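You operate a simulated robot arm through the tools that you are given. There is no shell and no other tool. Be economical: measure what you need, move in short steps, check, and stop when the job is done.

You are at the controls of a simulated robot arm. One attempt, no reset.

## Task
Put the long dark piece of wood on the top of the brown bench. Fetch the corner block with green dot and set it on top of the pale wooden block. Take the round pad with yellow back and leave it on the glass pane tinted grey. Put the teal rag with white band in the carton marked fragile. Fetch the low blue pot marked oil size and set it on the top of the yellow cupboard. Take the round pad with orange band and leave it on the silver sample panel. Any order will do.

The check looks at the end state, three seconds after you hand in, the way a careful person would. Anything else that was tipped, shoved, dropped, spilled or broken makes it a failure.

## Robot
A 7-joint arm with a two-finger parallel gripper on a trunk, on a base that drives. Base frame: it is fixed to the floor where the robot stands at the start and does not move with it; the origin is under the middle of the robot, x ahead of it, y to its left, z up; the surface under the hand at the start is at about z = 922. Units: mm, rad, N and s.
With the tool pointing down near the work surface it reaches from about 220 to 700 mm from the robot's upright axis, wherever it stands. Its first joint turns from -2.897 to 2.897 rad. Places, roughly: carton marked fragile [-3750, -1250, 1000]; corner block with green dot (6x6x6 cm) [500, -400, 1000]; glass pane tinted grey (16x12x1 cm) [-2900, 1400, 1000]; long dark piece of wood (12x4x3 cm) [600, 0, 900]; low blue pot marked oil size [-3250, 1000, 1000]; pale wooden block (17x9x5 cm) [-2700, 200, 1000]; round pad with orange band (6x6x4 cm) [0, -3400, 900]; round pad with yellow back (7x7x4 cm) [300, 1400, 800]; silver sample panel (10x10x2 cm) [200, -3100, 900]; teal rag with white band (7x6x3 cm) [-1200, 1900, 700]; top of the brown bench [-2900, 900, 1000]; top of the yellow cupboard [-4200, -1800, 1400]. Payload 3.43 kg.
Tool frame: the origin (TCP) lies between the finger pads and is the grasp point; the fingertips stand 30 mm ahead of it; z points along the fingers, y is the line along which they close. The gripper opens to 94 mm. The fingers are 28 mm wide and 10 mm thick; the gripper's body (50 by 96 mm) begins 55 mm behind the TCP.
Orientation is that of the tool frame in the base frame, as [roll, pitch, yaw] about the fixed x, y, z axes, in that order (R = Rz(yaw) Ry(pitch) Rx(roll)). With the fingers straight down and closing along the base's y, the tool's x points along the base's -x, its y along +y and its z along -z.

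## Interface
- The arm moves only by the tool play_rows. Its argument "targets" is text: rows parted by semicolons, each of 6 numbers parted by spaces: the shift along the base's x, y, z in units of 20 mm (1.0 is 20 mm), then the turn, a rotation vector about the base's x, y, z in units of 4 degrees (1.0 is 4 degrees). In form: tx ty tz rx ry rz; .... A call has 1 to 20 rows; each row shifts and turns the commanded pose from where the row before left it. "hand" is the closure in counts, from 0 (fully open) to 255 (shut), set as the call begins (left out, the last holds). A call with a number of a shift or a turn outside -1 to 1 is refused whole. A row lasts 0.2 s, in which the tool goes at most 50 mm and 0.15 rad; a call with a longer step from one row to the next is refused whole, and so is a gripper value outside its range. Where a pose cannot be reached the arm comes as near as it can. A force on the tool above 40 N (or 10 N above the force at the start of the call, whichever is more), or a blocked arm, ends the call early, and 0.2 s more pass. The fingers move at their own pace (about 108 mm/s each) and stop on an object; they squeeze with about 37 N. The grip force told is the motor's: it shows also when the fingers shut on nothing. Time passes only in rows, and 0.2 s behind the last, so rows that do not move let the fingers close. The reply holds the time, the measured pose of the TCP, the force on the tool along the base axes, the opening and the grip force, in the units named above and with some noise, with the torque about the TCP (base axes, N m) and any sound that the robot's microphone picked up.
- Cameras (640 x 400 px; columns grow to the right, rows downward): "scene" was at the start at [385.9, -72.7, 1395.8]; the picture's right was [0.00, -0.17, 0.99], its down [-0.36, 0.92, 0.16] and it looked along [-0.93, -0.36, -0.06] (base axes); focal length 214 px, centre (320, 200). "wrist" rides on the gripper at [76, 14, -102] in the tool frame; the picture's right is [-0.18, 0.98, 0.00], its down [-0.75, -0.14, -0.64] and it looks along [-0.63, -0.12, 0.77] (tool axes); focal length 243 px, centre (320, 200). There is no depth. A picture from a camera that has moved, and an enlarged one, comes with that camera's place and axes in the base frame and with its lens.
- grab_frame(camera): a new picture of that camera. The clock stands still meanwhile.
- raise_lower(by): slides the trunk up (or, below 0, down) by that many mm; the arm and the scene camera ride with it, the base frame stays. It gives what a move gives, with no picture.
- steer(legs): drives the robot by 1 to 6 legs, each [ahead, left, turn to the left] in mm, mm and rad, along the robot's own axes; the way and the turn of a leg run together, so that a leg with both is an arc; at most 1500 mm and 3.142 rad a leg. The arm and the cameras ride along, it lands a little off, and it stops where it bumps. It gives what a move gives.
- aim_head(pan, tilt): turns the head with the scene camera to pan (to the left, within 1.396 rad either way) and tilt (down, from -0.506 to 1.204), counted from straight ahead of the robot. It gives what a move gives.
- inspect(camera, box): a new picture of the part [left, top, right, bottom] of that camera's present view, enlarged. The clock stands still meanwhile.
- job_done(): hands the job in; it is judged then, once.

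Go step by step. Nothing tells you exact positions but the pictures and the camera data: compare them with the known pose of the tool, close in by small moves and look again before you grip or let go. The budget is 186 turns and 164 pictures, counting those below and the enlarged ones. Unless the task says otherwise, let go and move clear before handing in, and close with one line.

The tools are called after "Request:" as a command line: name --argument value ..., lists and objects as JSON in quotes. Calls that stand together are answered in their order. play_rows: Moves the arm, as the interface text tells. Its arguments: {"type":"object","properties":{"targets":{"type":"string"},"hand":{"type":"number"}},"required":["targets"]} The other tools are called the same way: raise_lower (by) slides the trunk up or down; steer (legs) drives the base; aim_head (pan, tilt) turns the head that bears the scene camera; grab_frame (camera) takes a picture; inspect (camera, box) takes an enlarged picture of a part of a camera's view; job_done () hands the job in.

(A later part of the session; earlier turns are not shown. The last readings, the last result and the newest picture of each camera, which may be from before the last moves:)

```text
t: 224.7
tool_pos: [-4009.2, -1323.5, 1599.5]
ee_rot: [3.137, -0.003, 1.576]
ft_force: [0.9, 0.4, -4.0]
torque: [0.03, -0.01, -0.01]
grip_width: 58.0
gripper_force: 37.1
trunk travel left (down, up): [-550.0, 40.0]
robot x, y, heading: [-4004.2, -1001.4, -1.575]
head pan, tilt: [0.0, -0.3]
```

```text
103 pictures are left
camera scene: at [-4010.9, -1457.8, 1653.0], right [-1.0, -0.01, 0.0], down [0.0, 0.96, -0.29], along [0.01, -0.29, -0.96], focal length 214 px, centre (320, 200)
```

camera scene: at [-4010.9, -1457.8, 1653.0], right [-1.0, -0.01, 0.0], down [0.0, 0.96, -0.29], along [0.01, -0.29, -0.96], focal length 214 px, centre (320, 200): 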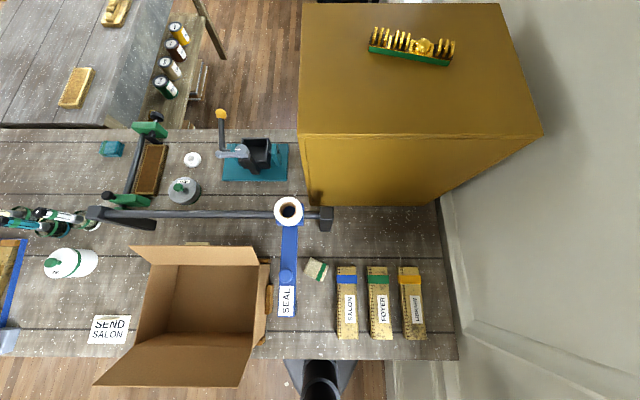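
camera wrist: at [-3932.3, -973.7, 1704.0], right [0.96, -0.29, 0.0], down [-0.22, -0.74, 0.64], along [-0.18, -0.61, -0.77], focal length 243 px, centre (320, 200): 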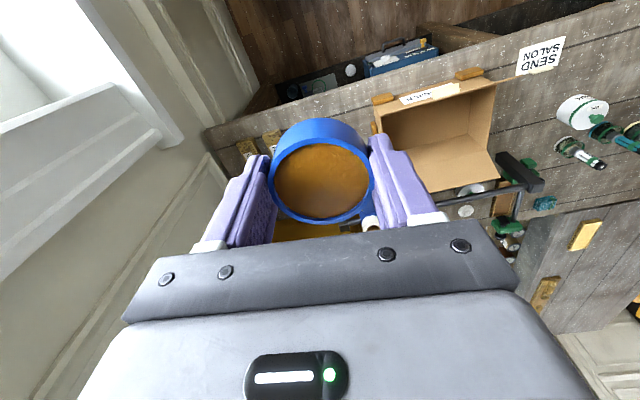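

Parallax puts the cupboard top near z≈1360, front edge y≈-1655. Moving the pot over (-4060, -1712).

Request:
play_rows --targets "-0.125 -0.97 -0.25 0 0 0;-0.125 -0.97 -0.25 0 0 0;-0.125 -0.97 -0.25 0 0 0;-0.125 -0.97 -0.25 0 0 0;-0.125 -0.97 -0.25 0 0 0;-0.125 -0.97 -0.25 0 0 0;-0.125 -0.97 -0.25 0 0 0;-0.125 -0.97 -0.25 0 0 0;-0.125 -0.97 -0.25 0 0 0;-0.125 -0.97 -0.25 0 0 0;-0.125 -0.97 -0.25 0 0 0;-0.125 -0.97 -0.25 0 0 0;-0.125 -0.97 -0.25 0 0 0;-0.125 -0.97 -0.25 0 0 0;-0.125 -0.97 -0.25 0 0 0;-0.125 -0.97 -0.25 0 0 0;-0.125 -0.97 -0.25 0 0 0;-0.125 -0.97 -0.25 0 0 0;-0.125 -0.97 -0.25 0 0 0;-0.125 -0.97 -0.25 0 0 0"

Request:
grab_frame --camera "wrist"

Request:
aim_head --pan 0 --tilt 0.5

Request:
grab_frame --camera "scene"

```text
t: 228.9
tool_pos: [-4059.5, -1714.4, 1497.1]
ee_rot: [3.135, -0.009, 1.578]
ft_force: [0.6, -0.7, -3.0]
torque: [0.07, 0.0, 0.0]
grip_width: 57.8
gripper_force: 37.0
trunk travel left (down, up): [-550.0, 40.0]
robot x, y, heading: [-4002.5, -999.4, -1.575]
head pan, tilt: [0.0, -0.3]
```

```text
102 pictures are left
camera wrist: at [-4046.9, -1638.9, 1601.9], right [0.98, -0.18, 0.0], down [-0.14, -0.76, 0.64], along [-0.11, -0.63, -0.77], focal length 243 px, centre (320, 200)
```

wrist: 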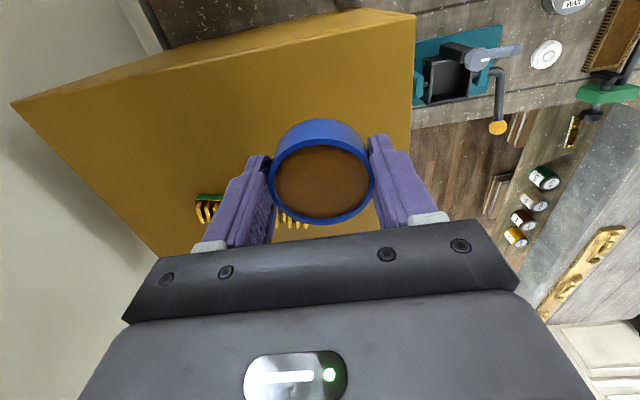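

```text
t: 230.0
tool_pos: [-4059.3, -1711.2, 1500.2]
ee_rot: [3.136, -0.005, 1.575]
ft_force: [-1.0, 0.4, -3.1]
torque: [0.01, 0.02, -0.04]
grip_width: 58.0
gripper_force: 36.9
trunk travel left (down, up): [-550.0, 40.0]
robot x, y, heading: [-4008.4, -1000.7, -1.572]
head pan, tilt: [0.0, 0.499]
```

```text
101 pictures are left
camera scene: at [-4061.3, -1773.9, 1541.3], right [-1.0, -0.01, 0.0], down [-0.01, 0.88, 0.48], along [0.0, 0.48, -0.88], focal length 214 px, centre (320, 200)
```

scene: 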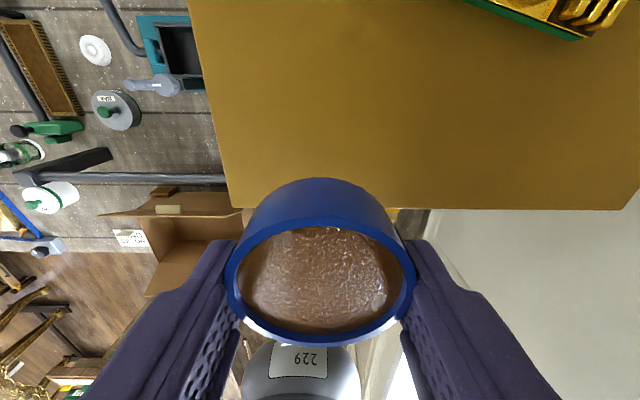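

The edge is at y≈-1667; I move 15 mm further in and lower slowly until contact.

Request:
play_rows --targets "0 -0.4 0 0 0 0;0 -0.4 -0.2 0 0 0;0 0 -1 0 0 0;0 0 -1 0 0 0;0 0 -1 0 0 0;0 0 -0.8 0 0 0;0 0 -0.3 0 0 0"

Request:
play_rows --targets "0 0 -0.2 0 0 0;0 0 -0.2 0 0 0;0 0 -0.2 0 0 0;0 0 -0.2 0 0 0;0 0 -0.2 0 0 0;0 0 -0.2 0 0 0;0 0 -0.2 0 0 0;0 0 -0.2 0 0 0;0 0 -0.2 0 0 0"

Request:
grab_frame --camera "wrist"

Request:
grab_frame --camera "scene"

```text
t: 231.6
tool_pos: [-4058.7, -1711.7, 1420.3]
ee_rot: [3.136, -0.004, 1.574]
ft_force: [0.2, 0.3, -3.4]
torque: [0.03, 0.0, -0.02]
grip_width: 58.2
gripper_force: 36.9
out of reach, approached as far as the arm can: row 1, 2
trunk travel left (down, up): [-550.0, 40.0]
robot x, y, heading: [-4005.5, -998.1, -1.577]
head pan, tilt: [0.0, 0.499]
```

```text
t: 233.6
tool_pos: [-4059.7, -1710.6, 1387.1]
ee_rot: [3.138, 0.006, 1.577]
ft_force: [-0.2, -3.7, 26.5]
torque: [-0.11, 0.15, 0.0]
grip_width: 58.5
gripper_force: 37.2
trunk travel left (down, up): [-550.0, 40.0]
robot x, y, heading: [-4007.9, -996.2, -1.571]
head pan, tilt: [0.0, 0.499]
```

```text
100 pictures are left
camera wrist: at [-4046.3, -1634.0, 1490.1], right [0.98, -0.18, 0.0], down [-0.14, -0.75, 0.64], along [-0.11, -0.64, -0.76], focal length 243 px, centre (320, 200)
```

wrist: 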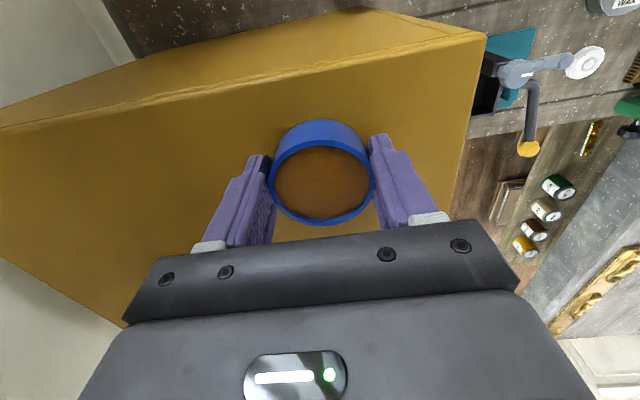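

```text
99 pictures are left
camera scene: at [-4061.1, -1772.9, 1428.3], right [-1.0, -0.01, 0.0], down [-0.01, 0.88, 0.47], along [0.0, 0.47, -0.88], focal length 214 px, centre (320, 200)
```

scene: 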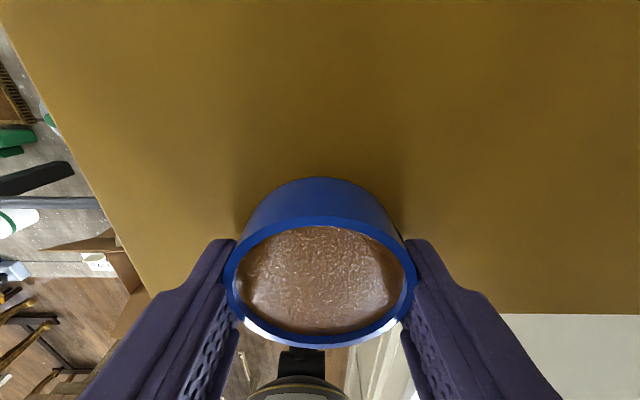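

Contact made with 20 mm+ of margin to the edge. Release and rise.

Request:
play_rows --targets "0 0 0.1 0 0 0;0 0 0 0 0 0;0 0 0 0 0 0;0 0 0 0 0 0" --hand 30

Request:
play_rows --targets "0 0 0.5 0 0 0;0 0 0.7 0 0 0;0 0 1 0 0 0;0 0 1 0 0 0;0 0 1 0 0 0;0 0 1 0 0 0;0 0 1 0 0 0;0 0.5 1 0 0 0;0 1 0.5 0 0 0;0 1 0.5 0 0 0;0 1 0.5 0 0 0"

Request:
grab_frame --camera "wrist"

```text
t: 234.6
tool_pos: [-4058.0, -1711.2, 1384.8]
ee_rot: [3.137, -0.005, 1.576]
ft_force: [0.4, -0.1, 0.3]
torque: [0.01, -0.01, -0.02]
grip_width: 82.9
gripper_force: 0.1
trunk travel left (down, up): [-550.0, 40.0]
robot x, y, heading: [-4007.6, -997.1, -1.572]
head pan, tilt: [0.0, 0.499]
```

```text
t: 237.0
tool_pos: [-4058.1, -1640.4, 1558.3]
ee_rot: [3.136, -0.001, 1.577]
ft_force: [1.0, 1.2, 0.5]
torque: [0.01, 0.02, -0.01]
grip_width: 82.7
gripper_force: 0.1
trunk travel left (down, up): [-550.0, 40.0]
robot x, y, heading: [-4008.5, -1003.7, -1.571]
head pan, tilt: [0.0, 0.499]
```

```text
98 pictures are left
camera wrist: at [-4046.4, -1563.6, 1661.4], right [0.98, -0.18, 0.0], down [-0.14, -0.76, 0.64], along [-0.11, -0.63, -0.77], focal length 243 px, centre (320, 200)
```

wrist: 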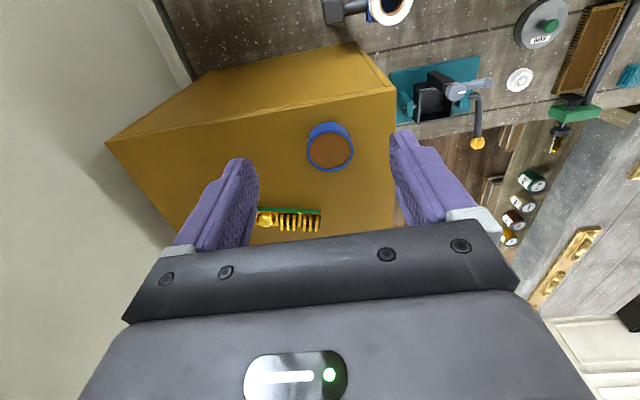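

The pot stands well on the cupboard. Next: the teal rag. Retract and drive back through the aisles.

Request:
play_rows --targets "0 1 0 0 0 0;0 1 0 0 0 0;0 1 0 0 0 0;0 1 0 0 0 0;0 1 0 0 0 0;0 1 0 0 0 0;0 1 0 0 0 0;0 1 0 0 0 0;0 1 0 0 0 0;0 1 0 0 0 0;0 1 0 0 0 0;0 1 0 0 0 0;0 1 0 0 0 0;0 1 0 0 0 0;0 1 0 0 0 0;0 1 0 0 0 0" --hand 0

Request:
steer --legs '[[-313, 0, 0], [0, 0, 1.571], [1500, 0, 0], [508, 0, 0], [0, 0, 1.571], [1400, 0, 0]]'

Request:
raise_lower --by -250

Request:
aim_head --pan -1.1 --tilt -0.4

Request:
grab_frame --camera "scene"

```text
t: 240.4
tool_pos: [-4058.3, -1319.1, 1557.8]
ee_rot: [3.137, -0.003, 1.577]
ft_force: [0.1, 0.0, 0.4]
torque: [-0.02, 0.01, 0.01]
grip_width: 94.1
gripper_force: 0.0
trunk travel left (down, up): [-550.0, 40.0]
robot x, y, heading: [-4007.3, -1000.7, -1.577]
head pan, tilt: [0.0, 0.499]
```

```text
t: 266.3
tool_pos: [-1968.9, 1036.8, 1558.0]
ee_rot: [3.134, -0.002, -1.549]
ft_force: [-0.6, 0.6, -0.1]
torque: [-0.01, -0.01, 0.03]
grip_width: 93.9
gripper_force: 0.0
trunk travel left (down, up): [-550.0, 40.0]
robot x, y, heading: [-2013.4, 712.5, 1.581]
head pan, tilt: [0.0, 0.499]
```

```text
t: 268.9
tool_pos: [-1968.7, 1035.8, 1309.0]
ee_rot: [3.137, -0.003, -1.548]
ft_force: [0.1, 0.0, 0.3]
torque: [0.03, 0.0, 0.0]
grip_width: 93.8
gripper_force: 0.0
trunk travel left (down, up): [-300.0, 290.0]
robot x, y, heading: [-2015.6, 711.5, 1.585]
head pan, tilt: [0.0, 0.499]
```

```text
t: 270.2
tool_pos: [-1969.3, 1035.3, 1307.6]
ee_rot: [3.137, -0.004, -1.549]
ft_force: [-0.9, -0.3, -0.2]
torque: [0.0, 0.03, -0.03]
grip_width: 93.7
gripper_force: 0.0
trunk travel left (down, up): [-300.0, 290.0]
robot x, y, heading: [-2015.9, 712.9, 1.584]
head pan, tilt: [-1.1, -0.4]
```

```text
97 pictures are left
camera scene: at [-1908.6, 1182.2, 1405.2], right [0.46, 0.01, 0.89], down [0.37, -0.91, -0.18], along [0.81, 0.41, -0.42], focal length 214 px, centre (320, 200)
```

scene: 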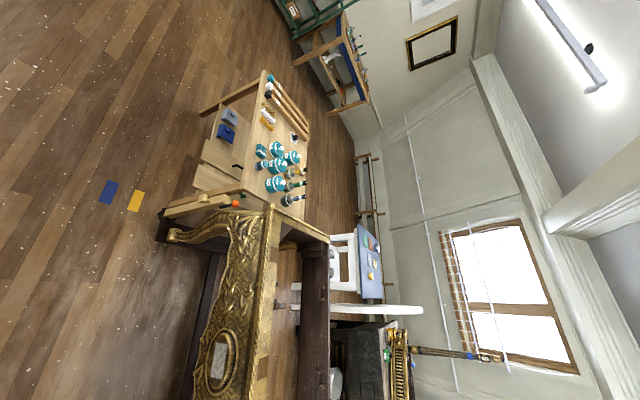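

A pale wooden low trolley with teal items stands near (-1200, 1900). I zoom in.

Request:
inspect --camera "scene" --box '[180, 60, 330, 220]'

```text
2.50 times, centred on (255, 140) of scene
camera zoom: at [-1908.6, 1182.2, 1405.2], right [0.46, 0.01, 0.89], down [0.37, -0.91, -0.18], along [0.81, 0.41, -0.42], focal length 536 px, centre (482, 350)
```

zoom: 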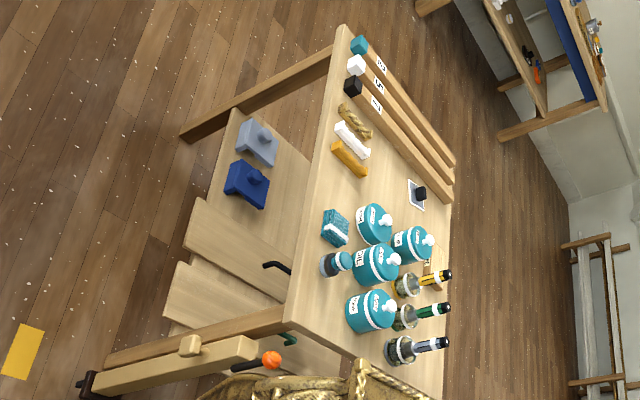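

The rag lies at about (-1253, 1856), near the trolley's edge. I drive alongside.

Request:
steer --legs '[[1145, 0, -0.01], [0, -270, 0]]'

Request:
aim_head --pan -0.7 --tilt 0.2

Request:
grab_frame --camera "scene"

```text
t: 277.4
tool_pos: [-1702.3, 2153.5, 1307.5]
ee_rot: [3.135, -0.003, -1.561]
ft_force: [0.3, -0.9, 0.2]
torque: [-0.03, 0.01, 0.0]
grip_width: 94.3
gripper_force: 0.1
trunk travel left (down, up): [-300.0, 290.0]
robot x, y, heading: [-1754.9, 1833.4, 1.577]
head pan, tilt: [-1.1, -0.4]
```

```text
t: 278.4
tool_pos: [-1703.3, 2153.4, 1308.5]
ee_rot: [3.137, -0.004, -1.56]
ft_force: [-0.2, -1.1, 0.3]
torque: [0.03, -0.01, 0.0]
grip_width: 94.0
gripper_force: 0.0
trunk travel left (down, up): [-300.0, 290.0]
robot x, y, heading: [-1752.8, 1829.9, 1.576]
head pan, tilt: [-0.7, 0.201]
```

```text
95 pictures are left
camera scene: at [-1646.2, 2247.1, 1367.4], right [0.77, 0.01, 0.64], down [-0.12, -0.98, 0.16], along [0.63, -0.19, -0.75], focal length 214 px, centre (320, 200)
```

scene: 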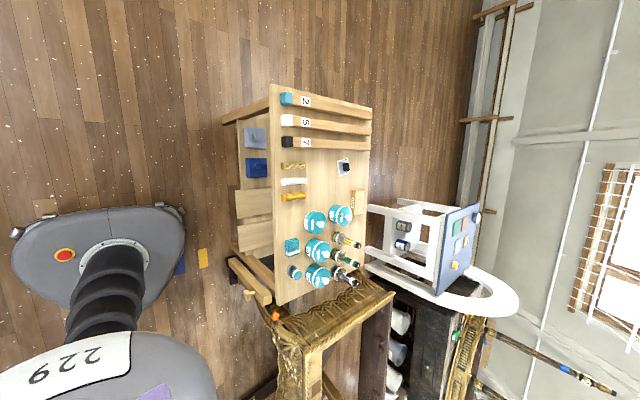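

Triangulated: rag at about (-1215, 1895, 680). I move the arm above it.

Request:
play_rows --targets "0.976 -0.516 -0.5 0 0 0;0.976 -0.516 -0.5 0 0 0;0.976 -0.516 -0.5 0 0 0;0.976 -0.516 -0.5 0 0 0;0.976 -0.516 -0.5 0 0 0;0.976 -0.516 -0.5 0 0 0;0.976 -0.516 -0.5 0 0 0;0.976 -0.516 -0.5 0 0 0;0.976 -0.516 -0.5 0 0 0;0.976 -0.516 -0.5 0 0 0;0.976 -0.516 -0.5 0 0 0;0.976 -0.516 -0.5 0 0 0;0.976 -0.516 -0.5 0 0 0;0.976 -0.516 -0.5 0 0 0;0.976 -0.516 -0.5 0 0 0;0.976 -0.516 -0.5 0 0 0;0.976 -0.516 -0.5 0 0 0;0.976 -0.516 -0.5 0 0 0;0.976 -0.516 -0.5 0 0 0;0.976 -0.516 -0.5 0 0 0"

Request:
play_rows --targets "0.976 -0.516 -0.5 0 0 0;0.976 -0.516 -0.5 0 0 0;0.976 -0.516 -0.5 0 0 0;0.976 -0.516 -0.5 0 0 0;0.976 -0.516 -0.5 0 0 0"

Request:
raise_lower --by -150

Request:
aim_head --pan 0 --tilt 0.3

Request:
grab_frame --camera "scene"

Request:
grab_frame --camera "wrist"

```text
t: 282.6
tool_pos: [-1311.1, 1947.7, 1107.8]
ee_rot: [3.136, -0.003, -1.56]
ft_force: [-0.4, 0.0, -0.5]
torque: [-0.01, 0.02, 0.0]
grip_width: 94.1
gripper_force: 0.1
trunk travel left (down, up): [-300.0, 290.0]
robot x, y, heading: [-1754.3, 1834.3, 1.572]
head pan, tilt: [-0.7, 0.201]
```

```text
t: 283.8
tool_pos: [-1214.9, 1894.9, 1057.6]
ee_rot: [3.135, -0.003, -1.56]
ft_force: [-0.2, 0.0, 0.2]
torque: [-0.04, -0.02, -0.02]
grip_width: 94.1
gripper_force: 0.0
trunk travel left (down, up): [-300.0, 290.0]
robot x, y, heading: [-1749.8, 1829.2, 1.577]
head pan, tilt: [-0.7, 0.201]
```

```text
t: 285.6
tool_pos: [-1216.0, 1894.9, 907.3]
ee_rot: [3.135, -0.004, -1.561]
ft_force: [-0.5, -0.1, 0.5]
torque: [0.02, 0.02, -0.01]
grip_width: 93.8
gripper_force: 0.0
trunk travel left (down, up): [-150.0, 440.0]
robot x, y, heading: [-1754.3, 1829.8, 1.576]
head pan, tilt: [-0.7, 0.201]
```

```text
t: 286.7
tool_pos: [-1214.8, 1895.9, 907.5]
ee_rot: [3.137, -0.004, -1.559]
ft_force: [-0.8, -0.5, 0.0]
torque: [-0.02, 0.03, -0.02]
grip_width: 93.9
gripper_force: 0.0
trunk travel left (down, up): [-150.0, 440.0]
robot x, y, heading: [-1754.3, 1830.3, 1.578]
head pan, tilt: [0.0, 0.3]
```

```text
94 pictures are left
camera scene: at [-1218.1, 1979.4, 945.2], right [1.0, 0.01, 0.0], down [0.01, -0.95, 0.3], along [0.0, -0.3, -0.95], focal length 214 px, centre (320, 200)
```

scene: 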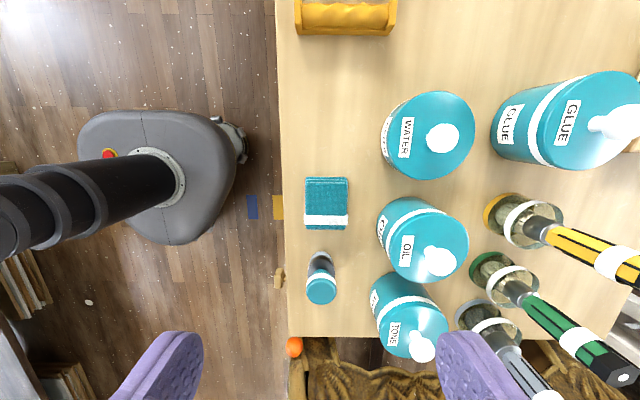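

```text
93 pictures are left
camera wrist: at [-1229.0, 1819.4, 1010.6], right [-0.98, 0.17, 0.0], down [0.14, 0.76, 0.64], along [0.11, 0.63, -0.77], focal length 243 px, centre (320, 200)
```

wrist: 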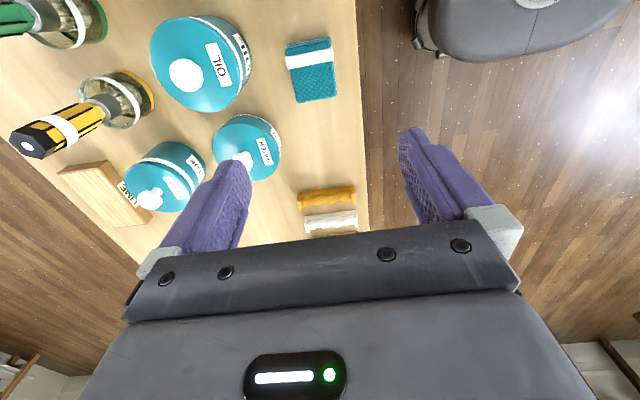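

Rag centre is (-1208, 1886), top z≈658, edges square to the axes. Descend with fingers narrowed, closing along x.

Request:
play_rows --targets "0.35 -0.5 -1 0 0 0;0 0 -1 0 0 0;0 0 -1 0 0 0;0 0 -1 0 0 0;0 0 -1 0 0 0;0 0 -1 0 0 0;0 0 -1 0 0 0;0 0 -1 0 0 0;0 0 -1 0 0 0" --hand 36

Request:
grab_frame --camera "wrist"

Request:
grab_frame --camera "scene"

```text
t: 288.7
tool_pos: [-1207.6, 1885.3, 727.4]
ee_rot: [3.136, -0.004, -1.56]
ft_force: [-0.7, -0.3, 1.2]
torque: [0.02, -0.02, -0.03]
grip_width: 80.7
gripper_force: 0.0
trunk travel left (down, up): [-150.0, 440.0]
robot x, y, heading: [-1752.4, 1828.8, 1.576]
head pan, tilt: [0.0, 0.3]
```

```text
92 pictures are left
camera wrist: at [-1221.2, 1808.9, 830.9], right [-0.98, 0.17, 0.0], down [0.14, 0.76, 0.64], along [0.11, 0.63, -0.77], focal length 243 px, centre (320, 200)
```

wrist: 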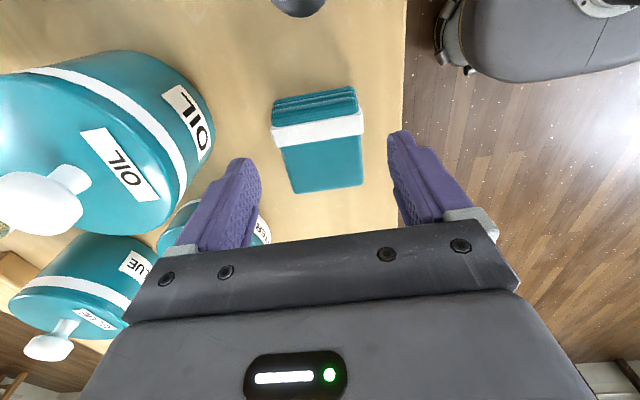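

```text
91 pictures are left
camera scene: at [-1210.4, 1968.9, 765.6], right [1.0, 0.01, 0.0], down [0.01, -0.95, 0.3], along [0.0, -0.3, -0.95], focal length 214 px, centre (320, 200)
```

scene: 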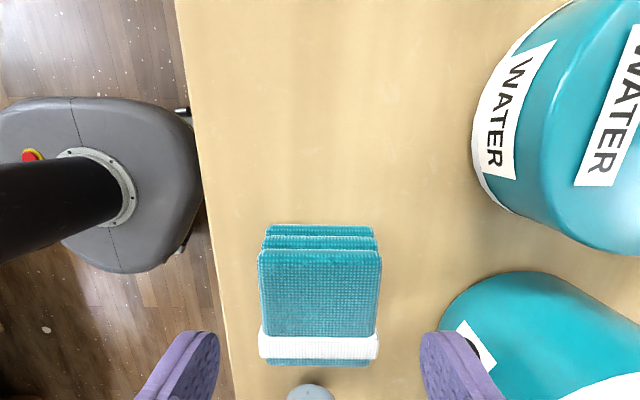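

Triangulating again: rag top z≈681, centre y≈1889. Descend 41 mm and grip.

Request:
play_rows --targets "0 0.15 -0.7 0 0 0;0 0 -0.7 0 0 0;0 0 -0.6 0 0 0"

Request:
grab_frame --camera "wrist"

Request:
play_rows --targets "0 0 0 0 0 0;0 0 0 0 0 0;0 0 0 0 0 0;0 0 0 0 0 0" --hand 255

Request:
play_rows --targets "0 0 0.4 0 0 0;0 0 0.8 0 0 0;0 0 0.8 0 0 0;0 0 0.8 0 0 0"

Request:
grab_frame --camera "wrist"

```text
t: 289.5
tool_pos: [-1205.6, 1887.5, 690.5]
ee_rot: [-3.14, -0.001, -1.559]
ft_force: [3.3, 1.3, 28.1]
torque: [0.38, 1.1, 0.06]
grip_width: 78.9
gripper_force: 0.1
trunk travel left (down, up): [-150.0, 440.0]
robot x, y, heading: [-1752.7, 1830.9, 1.571]
head pan, tilt: [0.0, 0.3]
```

```text
90 pictures are left
camera wrist: at [-1221.6, 1811.3, 793.2], right [-0.98, 0.17, 0.0], down [0.13, 0.76, 0.64], along [0.11, 0.63, -0.77], focal length 243 px, centre (320, 200)
```

wrist: 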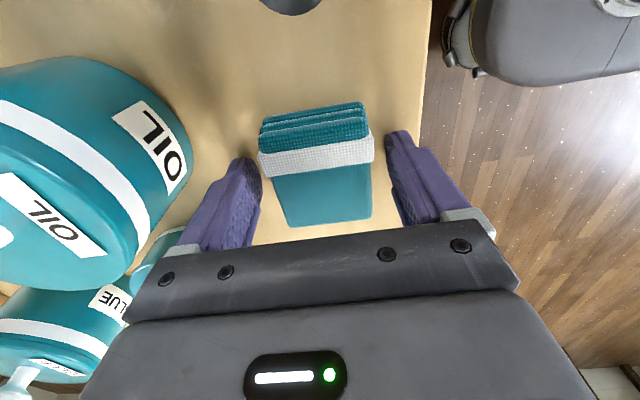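

```text
t: 290.1
tool_pos: [-1209.0, 1887.3, 690.7]
ee_rot: [-3.14, -0.003, -1.56]
ft_force: [-11.2, -0.8, 22.2]
torque: [0.28, -0.08, 0.06]
grip_width: 59.1
gripper_force: 37.2
trunk travel left (down, up): [-150.0, 440.0]
robot x, y, heading: [-1753.7, 1832.3, 1.574]
head pan, tilt: [0.0, 0.3]
stopped in row 3: the force on the tool passed its limit at 41 N (the readings are from after the stop); the commanded pose is now the measured one
```

```text
t: 291.1
tool_pos: [-1207.7, 1887.0, 743.2]
ee_rot: [3.141, -0.002, -1.56]
ft_force: [-0.2, -0.4, -1.1]
torque: [0.01, -0.03, 0.02]
grip_width: 59.3
gripper_force: 37.6
trunk travel left (down, up): [-150.0, 440.0]
robot x, y, heading: [-1752.8, 1828.1, 1.574]
head pan, tilt: [0.0, 0.3]
```

```text
89 pictures are left
camera wrist: at [-1221.3, 1810.5, 846.8], right [-0.98, 0.17, 0.0], down [0.13, 0.76, 0.64], along [0.11, 0.63, -0.77], focal length 243 px, centre (320, 200)
```

wrist: 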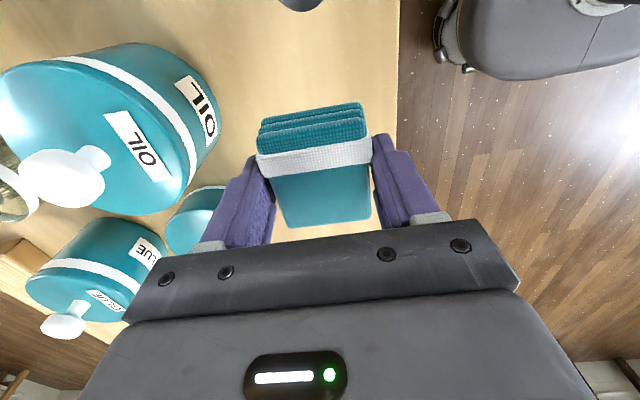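

Rag is held. Lift, retract to the front, and drive to the carton.

Request:
raise_lower --by 250

Request:
play_rows --targets "-0.976 0.516 0.7 0 0 0;-0.976 0.516 0.7 0 0 0;-0.976 0.516 0.7 0 0 0;-0.976 0.516 0.7 0 0 0;-0.976 0.516 0.7 0 0 0;-0.976 0.516 0.7 0 0 0;-0.976 0.516 0.7 0 0 0;-0.976 0.516 0.7 0 0 0;-0.976 0.516 0.7 0 0 0;-0.976 0.516 0.7 0 0 0;-0.976 0.516 0.7 0 0 0;-0.976 0.516 0.7 0 0 0;-0.976 0.516 0.7 0 0 0;-0.976 0.516 0.7 0 0 0;-0.976 0.516 0.7 0 0 0;-0.976 0.516 0.7 0 0 0;-0.976 0.516 0.7 0 0 0;-0.976 0.516 0.7 0 0 0;-0.976 0.516 0.7 0 0 0;-0.976 0.516 0.7 0 0 0"

Request:
play_rows --targets "-0.976 0.516 0.5 0 0 0;-0.976 0.516 0.5 0 0 0;-0.976 0.516 0.5 0 0 0;-0.976 0.516 0.5 0 0 0;-0.976 0.516 0.5 0 0 0;-0.8 0 0 0 0 0;-0.8 0 0 0 0 0;-0.8 0 0 0 0 0"

Request:
steer --legs '[[0, 260, 0], [-1500, 0, 0], [-1020, 0, 0], [0, 0, 1.571]]'

Request:
aim_head --pan 0 --tilt -0.5

Request:
grab_frame --camera "scene"

```text
t: 293.6
tool_pos: [-1208.1, 1886.5, 993.7]
ee_rot: [3.141, -0.004, -1.561]
ft_force: [-0.1, 0.4, -0.7]
torque: [0.0, 0.01, -0.02]
grip_width: 59.1
gripper_force: 36.6
trunk travel left (down, up): [-400.0, 190.0]
robot x, y, heading: [-1753.6, 1829.8, 1.572]
head pan, tilt: [0.0, 0.3]
```

```text
t: 297.9
tool_pos: [-1598.6, 2092.4, 1273.9]
ee_rot: [3.139, -0.002, -1.56]
ft_force: [-0.3, 0.5, -1.1]
torque: [-0.04, 0.01, 0.01]
grip_width: 59.4
gripper_force: 37.1
trunk travel left (down, up): [-400.0, 190.0]
robot x, y, heading: [-1756.8, 1829.7, 1.569]
head pan, tilt: [0.0, 0.3]
```

```text
t: 299.6
tool_pos: [-1743.7, 2143.9, 1324.0]
ee_rot: [3.14, -0.003, -1.56]
ft_force: [-0.8, -0.4, -0.9]
torque: [0.0, -0.03, -0.01]
grip_width: 59.1
gripper_force: 37.2
trunk travel left (down, up): [-400.0, 190.0]
robot x, y, heading: [-1753.1, 1828.5, 1.573]
head pan, tilt: [0.0, 0.3]
```

```text
t: 317.1
tool_pos: [-2319.0, -667.8, 1325.5]
ee_rot: [3.139, -0.002, -0.02]
ft_force: [-0.1, 0.5, 0.2]
torque: [0.0, -0.01, 0.0]
grip_width: 59.1
gripper_force: 37.4
trunk travel left (down, up): [-400.0, 190.0]
robot x, y, heading: [-2006.0, -694.5, 3.115]
head pan, tilt: [0.0, 0.3]
```

```text
t: 318.3
tool_pos: [-2318.6, -668.2, 1324.3]
ee_rot: [3.14, -0.003, -0.021]
ft_force: [-0.2, 0.4, -0.7]
torque: [-0.01, -0.02, 0.0]
grip_width: 59.0
gripper_force: 36.6
trunk travel left (down, up): [-400.0, 190.0]
robot x, y, heading: [-2009.4, -691.5, 3.116]
head pan, tilt: [0.0, -0.499]
```

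```text
88 pictures are left
camera scene: at [-2470.8, -662.6, 1388.4], right [0.02, 1.0, 0.0], down [0.88, -0.02, -0.48], along [-0.48, 0.01, -0.88], focal length 214 px, centre (320, 200)
```

scene: 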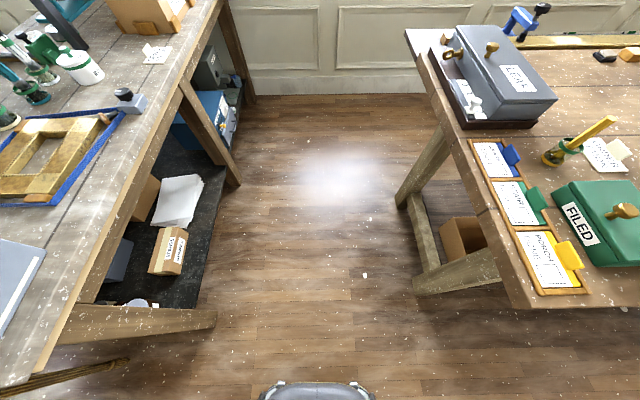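

Continue to the carton.

Request:
steer --legs '[[1500, 0, 0], [170, 0, 0], [0, 0, 1.597], [300, 0, 0]]'

Request:
raise_lower --by 100

Request:
aim_head --pan 0 --tilt 0.0

Request:
grab_frame --camera "scene"

Request:
grab_frame --camera "wrist"

```text
t: 332.3
tool_pos: [-3720.7, -1256.3, 1323.6]
ee_rot: [3.14, -0.004, 1.549]
ft_force: [-1.2, -0.5, -0.2]
torque: [0.02, 0.0, 0.02]
grip_width: 58.9
gripper_force: 37.1
trunk travel left (down, up): [-400.0, 190.0]
robot x, y, heading: [-3701.9, -942.3, -1.601]
head pan, tilt: [0.0, -0.499]
```

```text
t: 333.6
tool_pos: [-3723.1, -1255.7, 1424.4]
ee_rot: [3.14, -0.003, 1.549]
ft_force: [0.3, -0.4, 0.0]
torque: [0.02, -0.02, -0.03]
grip_width: 59.3
gripper_force: 37.0
trunk travel left (down, up): [-500.0, 90.0]
robot x, y, heading: [-3698.5, -942.9, -1.596]
head pan, tilt: [0.0, -0.499]
```

```text
t: 334.6
tool_pos: [-3721.8, -1255.2, 1424.9]
ee_rot: [3.138, -0.004, 1.547]
ft_force: [-0.5, 0.1, -0.6]
torque: [0.0, -0.06, 0.0]
grip_width: 59.1
gripper_force: 37.3
trunk travel left (down, up): [-500.0, 90.0]
robot x, y, heading: [-3699.9, -943.0, -1.598]
head pan, tilt: [0.0, 0.0]
```

```text
87 pictures are left
camera scene: at [-3726.9, -1364.0, 1465.6], right [-1.0, 0.02, 0.0], down [0.02, 1.0, 0.0], along [0.0, 0.0, -1.0], focal length 214 px, centre (320, 200)
```

scene: 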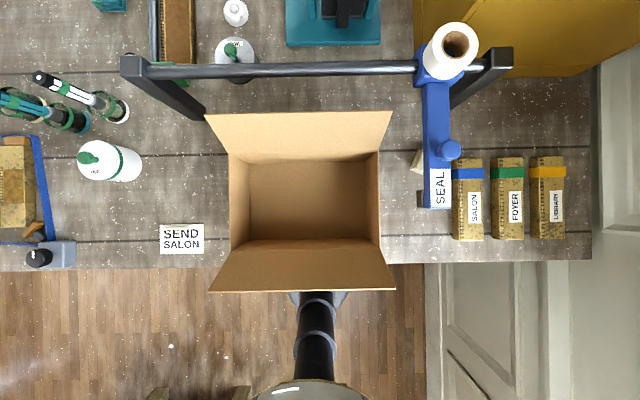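

```text
86 pictures are left
camera wrist: at [-3707.1, -1179.9, 1527.7], right [0.98, -0.21, 0.0], down [-0.16, -0.75, 0.64], along [-0.13, -0.63, -0.77], focal length 243 px, centre (320, 200)
```

wrist: 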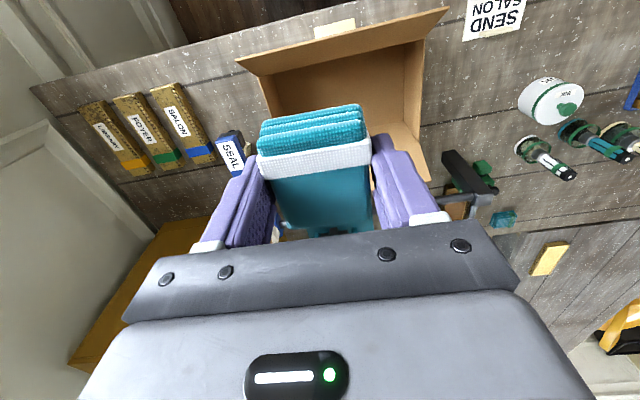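

Straight-down view: carton centre about (-3695, -1366), interior ~280×150 mm. Move over it and lower in.

Request:
play_rows --targets "0.225 -0.925 0 0 0 0;0.225 -0.925 0 0 0 0;0.225 -0.925 0 0 0 0;0.225 -0.925 0 0 0 0;0.225 -0.925 0 0 0 0;0.225 -0.925 0 0 0 0;0 0 -1 0 0 0;0 0 -1 0 0 0;0 0 -1 0 0 0;0 0 -1 0 0 0;0 0 -1 0 0 0;0 0 -1 0 0 0;0 0 -1 0 0 0;0 0 -1 0 0 0;0 0 -1 0 0 0;0 0 -1 0 0 0"

Request:
aim_head --pan 0 --tilt 0.3

Request:
grab_frame --camera "scene"

Request:
grab_frame --camera "wrist"

```text
t: 338.0
tool_pos: [-3694.6, -1368.1, 1224.0]
ee_rot: [3.14, -0.003, 1.548]
ft_force: [0.5, 0.0, 0.2]
torque: [0.03, -0.02, -0.02]
grip_width: 59.2
gripper_force: 36.9
trunk travel left (down, up): [-500.0, 90.0]
robot x, y, heading: [-3702.1, -945.8, -1.603]
head pan, tilt: [0.0, 0.0]
```

```text
t: 338.8
tool_pos: [-3695.1, -1367.3, 1225.1]
ee_rot: [3.139, -0.002, 1.547]
ft_force: [-0.5, 0.6, -0.2]
torque: [0.04, 0.0, 0.02]
grip_width: 59.3
gripper_force: 37.3
trunk travel left (down, up): [-500.0, 90.0]
robot x, y, heading: [-3698.2, -943.8, -1.599]
head pan, tilt: [0.0, 0.3]
```

```text
85 pictures are left
camera scene: at [-3699.2, -1447.4, 1262.6], right [-1.0, 0.02, 0.0], down [0.02, 0.95, 0.3], along [0.01, 0.3, -0.95], focal length 214 px, centre (320, 200)
```

scene: 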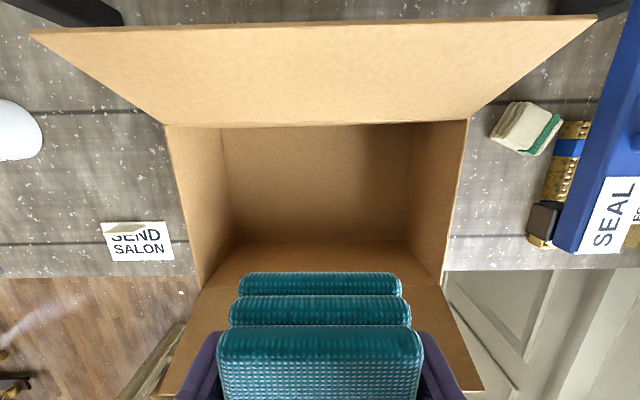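

```text
84 pictures are left
camera wrist: at [-3680.1, -1291.1, 1328.0], right [0.98, -0.21, 0.0], down [-0.16, -0.75, 0.64], along [-0.13, -0.63, -0.77], focal length 243 px, centre (320, 200)
```

wrist: 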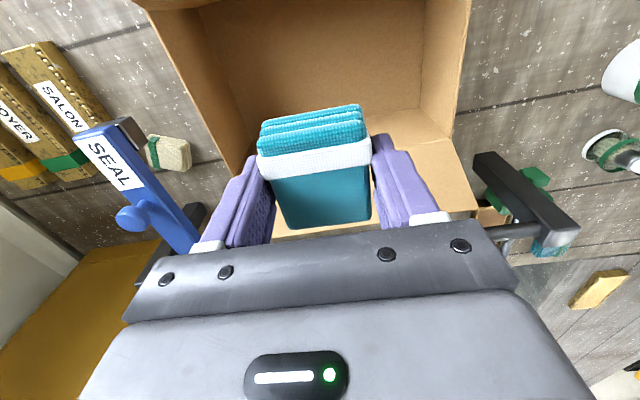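

Centred over the opening. Lower into the carton.

Request:
play_rows --targets "0 -0.1 -1 0 0 0;0 0 -1 0 0 0;0 0 -1 0 0 0;0 0 -1 0 0 0;0 0 -1 0 0 0;0 0 -1 0 0 0;0 0 -1 0 0 0;0 0 -1 0 0 0;0 0 -1 0 0 0;0 0 -1 0 0 0;0 0 -1 0 0 0"

Request:
play_rows --targets "0 0 -0.2 0 0 0;0 0 -0.2 0 0 0;0 0 -0.2 0 0 0;0 0 -0.2 0 0 0"

Request:
grab_frame --camera "wrist"

```text
t: 341.2
tool_pos: [-3695.7, -1368.2, 1005.2]
ee_rot: [3.141, -0.003, 1.548]
ft_force: [0.5, 3.4, 2.4]
torque: [-0.45, -0.13, 0.13]
grip_width: 59.3
gripper_force: 37.0
trunk travel left (down, up): [-500.0, 90.0]
robot x, y, heading: [-3700.3, -943.3, -1.596]
head pan, tilt: [0.0, 0.3]
```

```text
t: 341.8
tool_pos: [-3694.7, -1371.0, 1002.4]
ee_rot: [3.14, 0.012, 1.55]
ft_force: [0.1, 8.8, 26.9]
torque: [-3.06, 0.21, 0.17]
grip_width: 59.2
gripper_force: 36.3
trunk travel left (down, up): [-500.0, 90.0]
robot x, y, heading: [-3697.9, -940.6, -1.596]
head pan, tilt: [0.0, 0.3]
stopped in row 3: the force on the tool passed its limit at 48 N (the readings are from after the stop); the commanded pose is now the measured one
```

```text
83 pictures are left
camera wrist: at [-3680.0, -1294.5, 1103.6], right [0.98, -0.2, 0.0], down [-0.16, -0.74, 0.65], along [-0.13, -0.64, -0.76], focal length 243 px, centre (320, 200)
```

wrist: 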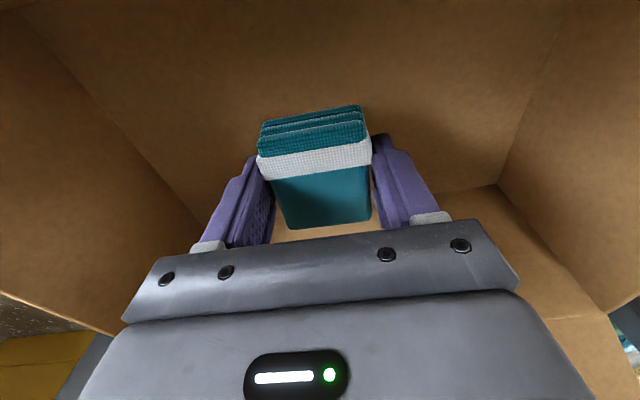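

The head's housing seems to touch the carton's back flap (torque points there). I lift slightly, shift 20 mm toward the front, and go down again.

Request:
play_rows --targets "0 0 0.5 0 0 0;0 0.5 0.2 0 0 0;0 0.6 0 0 0 0;0 0 -0.3 0 0 0;0 0 -0.3 0 0 0;0 0 -0.3 0 0 0"

Request:
play_rows --targets "0 0 -0.2 0 0 0;0 0 -0.2 0 0 0;0 0 -0.2 0 0 0;0 0 -0.2 0 0 0"

```text
t: 343.2
tool_pos: [-3696.0, -1350.8, 994.6]
ee_rot: [3.14, 0.006, 1.548]
ft_force: [0.2, 0.4, -0.6]
torque: [0.02, -0.01, -0.02]
grip_width: 59.5
gripper_force: 37.0
trunk travel left (down, up): [-500.0, 90.0]
robot x, y, heading: [-3702.3, -941.9, -1.601]
head pan, tilt: [0.0, 0.3]
```

```text
t: 344.2
tool_pos: [-3693.6, -1350.3, 979.1]
ee_rot: [3.141, 0.005, 1.55]
ft_force: [0.3, -0.5, -0.6]
torque: [0.02, 0.01, 0.0]
grip_width: 59.3
gripper_force: 37.7
trunk travel left (down, up): [-500.0, 90.0]
robot x, y, heading: [-3699.1, -942.8, -1.597]
head pan, tilt: [0.0, 0.3]
```

No contact now; continue down slowly.

Request:
play_rows --targets "0 0 -0.25 0 0 0;0 0 -0.25 0 0 0;0 0 -0.25 0 0 0;0 0 -0.25 0 0 0;0 0 -0.25 0 0 0;0 0 -0.25 0 0 0;0 0 -0.25 0 0 0;0 0 -0.25 0 0 0"

Request:
grab_frame --camera "wrist"

Request:
grab_frame --camera "scene"

```text
t: 345.1
tool_pos: [-3694.4, -1353.8, 966.2]
ee_rot: [3.138, 0.008, 1.551]
ft_force: [-1.1, -3.0, 22.9]
torque: [2.25, -0.38, 0.2]
grip_width: 59.2
gripper_force: 36.5
trunk travel left (down, up): [-500.0, 90.0]
robot x, y, heading: [-3701.8, -946.4, -1.601]
head pan, tilt: [0.0, 0.3]
stopped in row 4: the force on the tool passed its limit at 49 N (the readings are from after the stop); the commanded pose is now the measured one
```

```text
82 pictures are left
camera wrist: at [-3680.3, -1276.2, 1069.2], right [0.98, -0.21, 0.0], down [-0.16, -0.74, 0.65], along [-0.13, -0.64, -0.76], focal length 243 px, centre (320, 200)
```

wrist: 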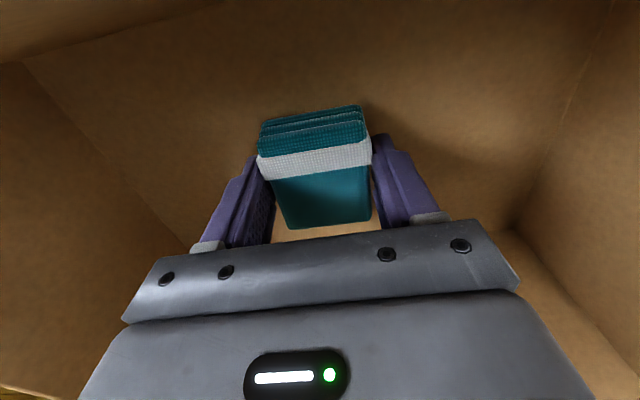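

```text
81 pictures are left
camera scene: at [-3699.1, -1432.2, 1005.8], right [-1.0, 0.02, 0.0], down [0.02, 0.95, 0.3], along [0.01, 0.3, -0.95], focal length 214 px, centre (320, 200)
```

scene: 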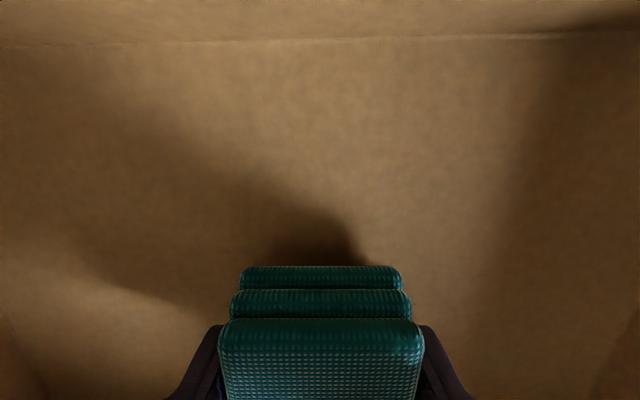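

The rag is essentially at the carton's bottom. Release it here and rise carefully.

Request:
play_rows --targets "0 -0.15 0.15 0 0 0;0 0 0 0 0 0;0 0 0 0 0 0;0 0 0 0 0 0" --hand 0

Request:
play_rows --targets "0 0 1 0 0 0;0 0 1 0 0 0;0 0 1 0 0 0;0 0 1 0 0 0;0 0 1 0 0 0;0 0 1 0 0 0;0 0 1 0 0 0;0 0 1 0 0 0;0 0 1 0 0 0;0 0 1 0 0 0;0 0 1 0 0 0;0 0 1 0 0 0;0 0 1 0 0 0;0 0 1 0 0 0;0 0 1 0 0 0;0 0 1 0 0 0;0 0 1 0 0 0;0 0 1 0 0 0"

Request:
grab_frame --camera "scene"

Request:
grab_frame --camera "wrist"

```text
t: 346.1
tool_pos: [-3694.3, -1355.4, 969.4]
ee_rot: [3.139, 0.008, 1.548]
ft_force: [0.6, 9.3, -1.8]
torque: [-0.17, 0.04, 0.38]
grip_width: 94.0
gripper_force: 0.0
trunk travel left (down, up): [-500.0, 90.0]
robot x, y, heading: [-3701.0, -943.4, -1.601]
head pan, tilt: [0.0, 0.3]
```

```text
t: 349.9
tool_pos: [-3694.6, -1356.5, 1328.5]
ee_rot: [3.141, 0.008, 1.548]
ft_force: [-0.2, 1.0, -0.4]
torque: [0.0, -0.03, 0.01]
grip_width: 94.0
gripper_force: 0.0
trunk travel left (down, up): [-500.0, 90.0]
robot x, y, heading: [-3700.7, -942.5, -1.602]
head pan, tilt: [0.0, 0.3]
```

```text
80 pictures are left
camera scene: at [-3699.2, -1436.7, 1367.9], right [-1.0, 0.02, 0.0], down [0.02, 0.96, 0.29], along [0.01, 0.29, -0.96], focal length 214 px, centre (320, 200)
```

scene: 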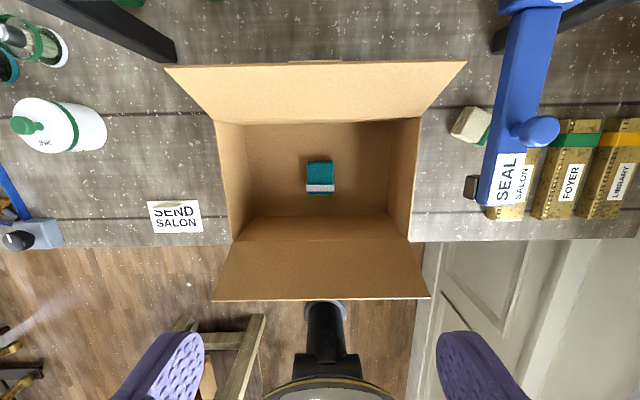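

```text
79 pictures are left
camera wrist: at [-3680.1, -1279.6, 1431.3], right [0.98, -0.21, 0.0], down [-0.16, -0.74, 0.65], along [-0.13, -0.64, -0.76], focal length 243 px, centre (320, 200)
```

wrist: 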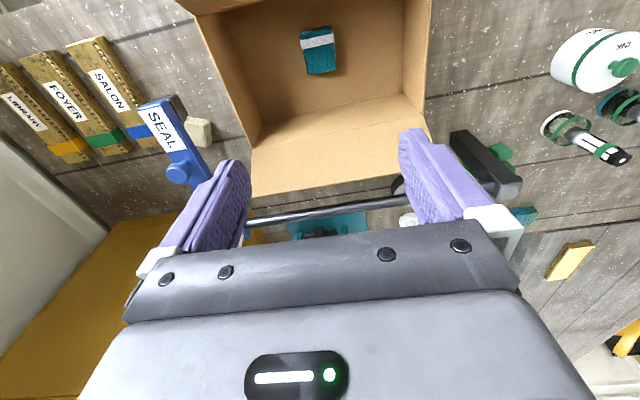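

The rag is in the carton. Next the corner block with green dot: drive back to the first bench.

Request:
play_rows --targets "0 1 0 0 0 0;0 1 0 0 0 0;0 1 0 0 0 0;0 1 0 0 0 0;0 0.5 0 0 0 0"

Request:
steer --legs '[[-253, 0, 0], [0, 0, 1.601], [1500, 0, 0], [500, 0, 0], [0, -660, 0], [1500, 0, 0]]'

Request:
aim_head --pan 1.2 --tilt 0.0

Request:
grab_frame --camera "scene"

```text
t: 351.1
tool_pos: [-3694.0, -1265.3, 1328.5]
ee_rot: [3.136, 0.01, 1.549]
ft_force: [0.4, 0.2, -1.0]
torque: [0.01, 0.02, 0.0]
grip_width: 94.0
gripper_force: 0.1
trunk travel left (down, up): [-500.0, 90.0]
robot x, y, heading: [-3701.6, -945.1, -1.604]
head pan, tilt: [0.0, 0.3]
```

```text
t: 376.6
tool_pos: [114.9, -1454.4, 1328.0]
ee_rot: [3.138, 0.009, 3.095]
ft_force: [-0.8, -0.7, 1.4]
torque: [0.02, -0.02, -0.01]
grip_width: 94.1
gripper_force: 0.0
trunk travel left (down, up): [-500.0, 90.0]
robot x, y, heading: [-207.7, -1451.0, -0.051]
head pan, tilt: [0.0, 0.3]
```

```text
t: 378.0
tool_pos: [114.7, -1452.4, 1327.7]
ee_rot: [3.14, 0.007, 3.097]
ft_force: [-0.1, -0.2, -0.5]
torque: [0.01, -0.01, -0.02]
grip_width: 94.1
gripper_force: 0.1
trunk travel left (down, up): [-500.0, 90.0]
robot x, y, heading: [-202.7, -1448.5, -0.052]
head pan, tilt: [1.201, 0.0]
```

```text
78 pictures are left
camera scene: at [225.4, -1372.8, 1428.5], right [-0.01, -0.36, -0.93], down [-1.0, 0.05, -0.01], along [0.05, 0.93, -0.36], focal length 214 px, centre (320, 200)
```

scene: 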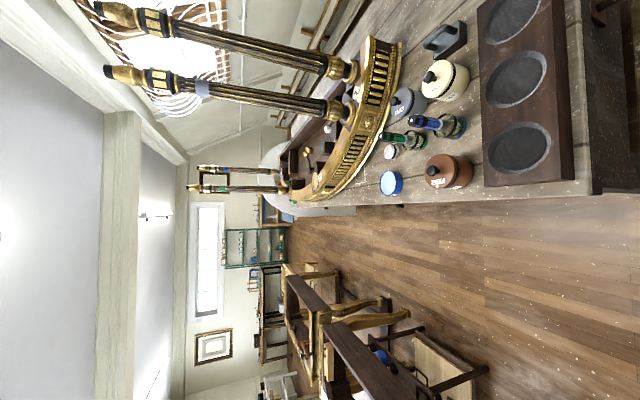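

Strafe up to the bench beside the block.

Request:
steer --legs '[[0, 1090, 0.052], [120, 0, 0]]'

Request:
aim_head --pan 0 --tilt -0.3

Request:
grab_frame --camera "scene"

Request:
grab_frame --camera "wrist"

```text
t: 384.4
tool_pos: [271.8, -349.8, 1327.6]
ee_rot: [3.138, 0.008, 3.141]
ft_force: [0.0, 0.1, -0.4]
torque: [-0.02, 0.05, 0.01]
grip_width: 94.1
gripper_force: 0.1
trunk travel left (down, up): [-500.0, 90.0]
robot x, y, heading: [-52.2, -360.1, -0.004]
head pan, tilt: [1.201, 0.0]
```

```text
t: 385.9
tool_pos: [269.3, -349.0, 1328.7]
ee_rot: [3.139, 0.009, 3.141]
ft_force: [-0.2, -0.1, 0.1]
torque: [-0.01, -0.03, 0.01]
grip_width: 93.9
gripper_force: 0.1
trunk travel left (down, up): [-500.0, 90.0]
robot x, y, heading: [-50.4, -360.3, -0.006]
head pan, tilt: [0.0, -0.3]
```

```text
77 pictures are left
camera scene: at [401.8, -347.1, 1382.5], right [0.0, -1.0, 0.0], down [-0.95, 0.0, -0.3], along [0.3, 0.0, -0.95], focal length 214 px, centre (320, 200)
```

scene: 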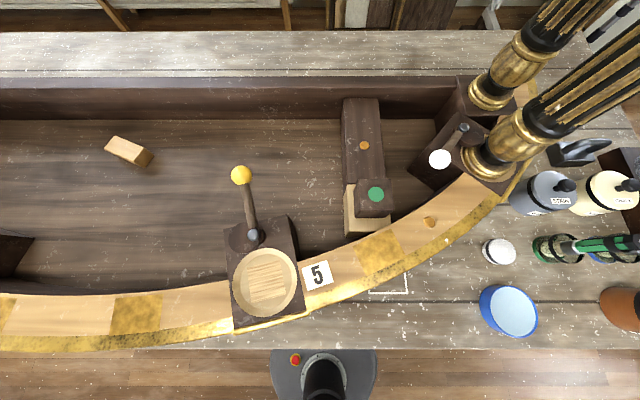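

```text
76 pictures are left
camera wrist: at [191.2, -334.1, 1430.6], right [0.19, 0.98, 0.0], down [0.75, -0.14, 0.65], along [0.64, -0.12, -0.76], focal length 243 px, centre (320, 200)
```

wrist: 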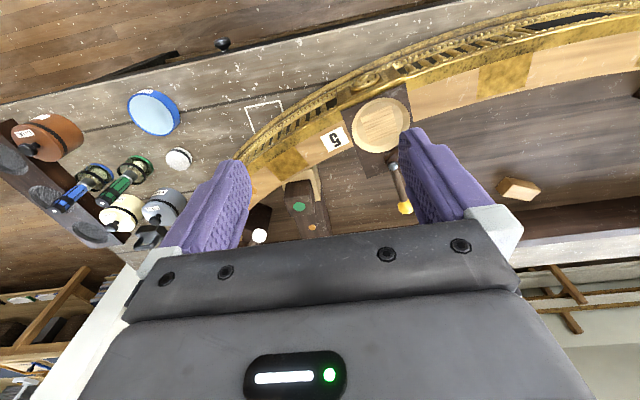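

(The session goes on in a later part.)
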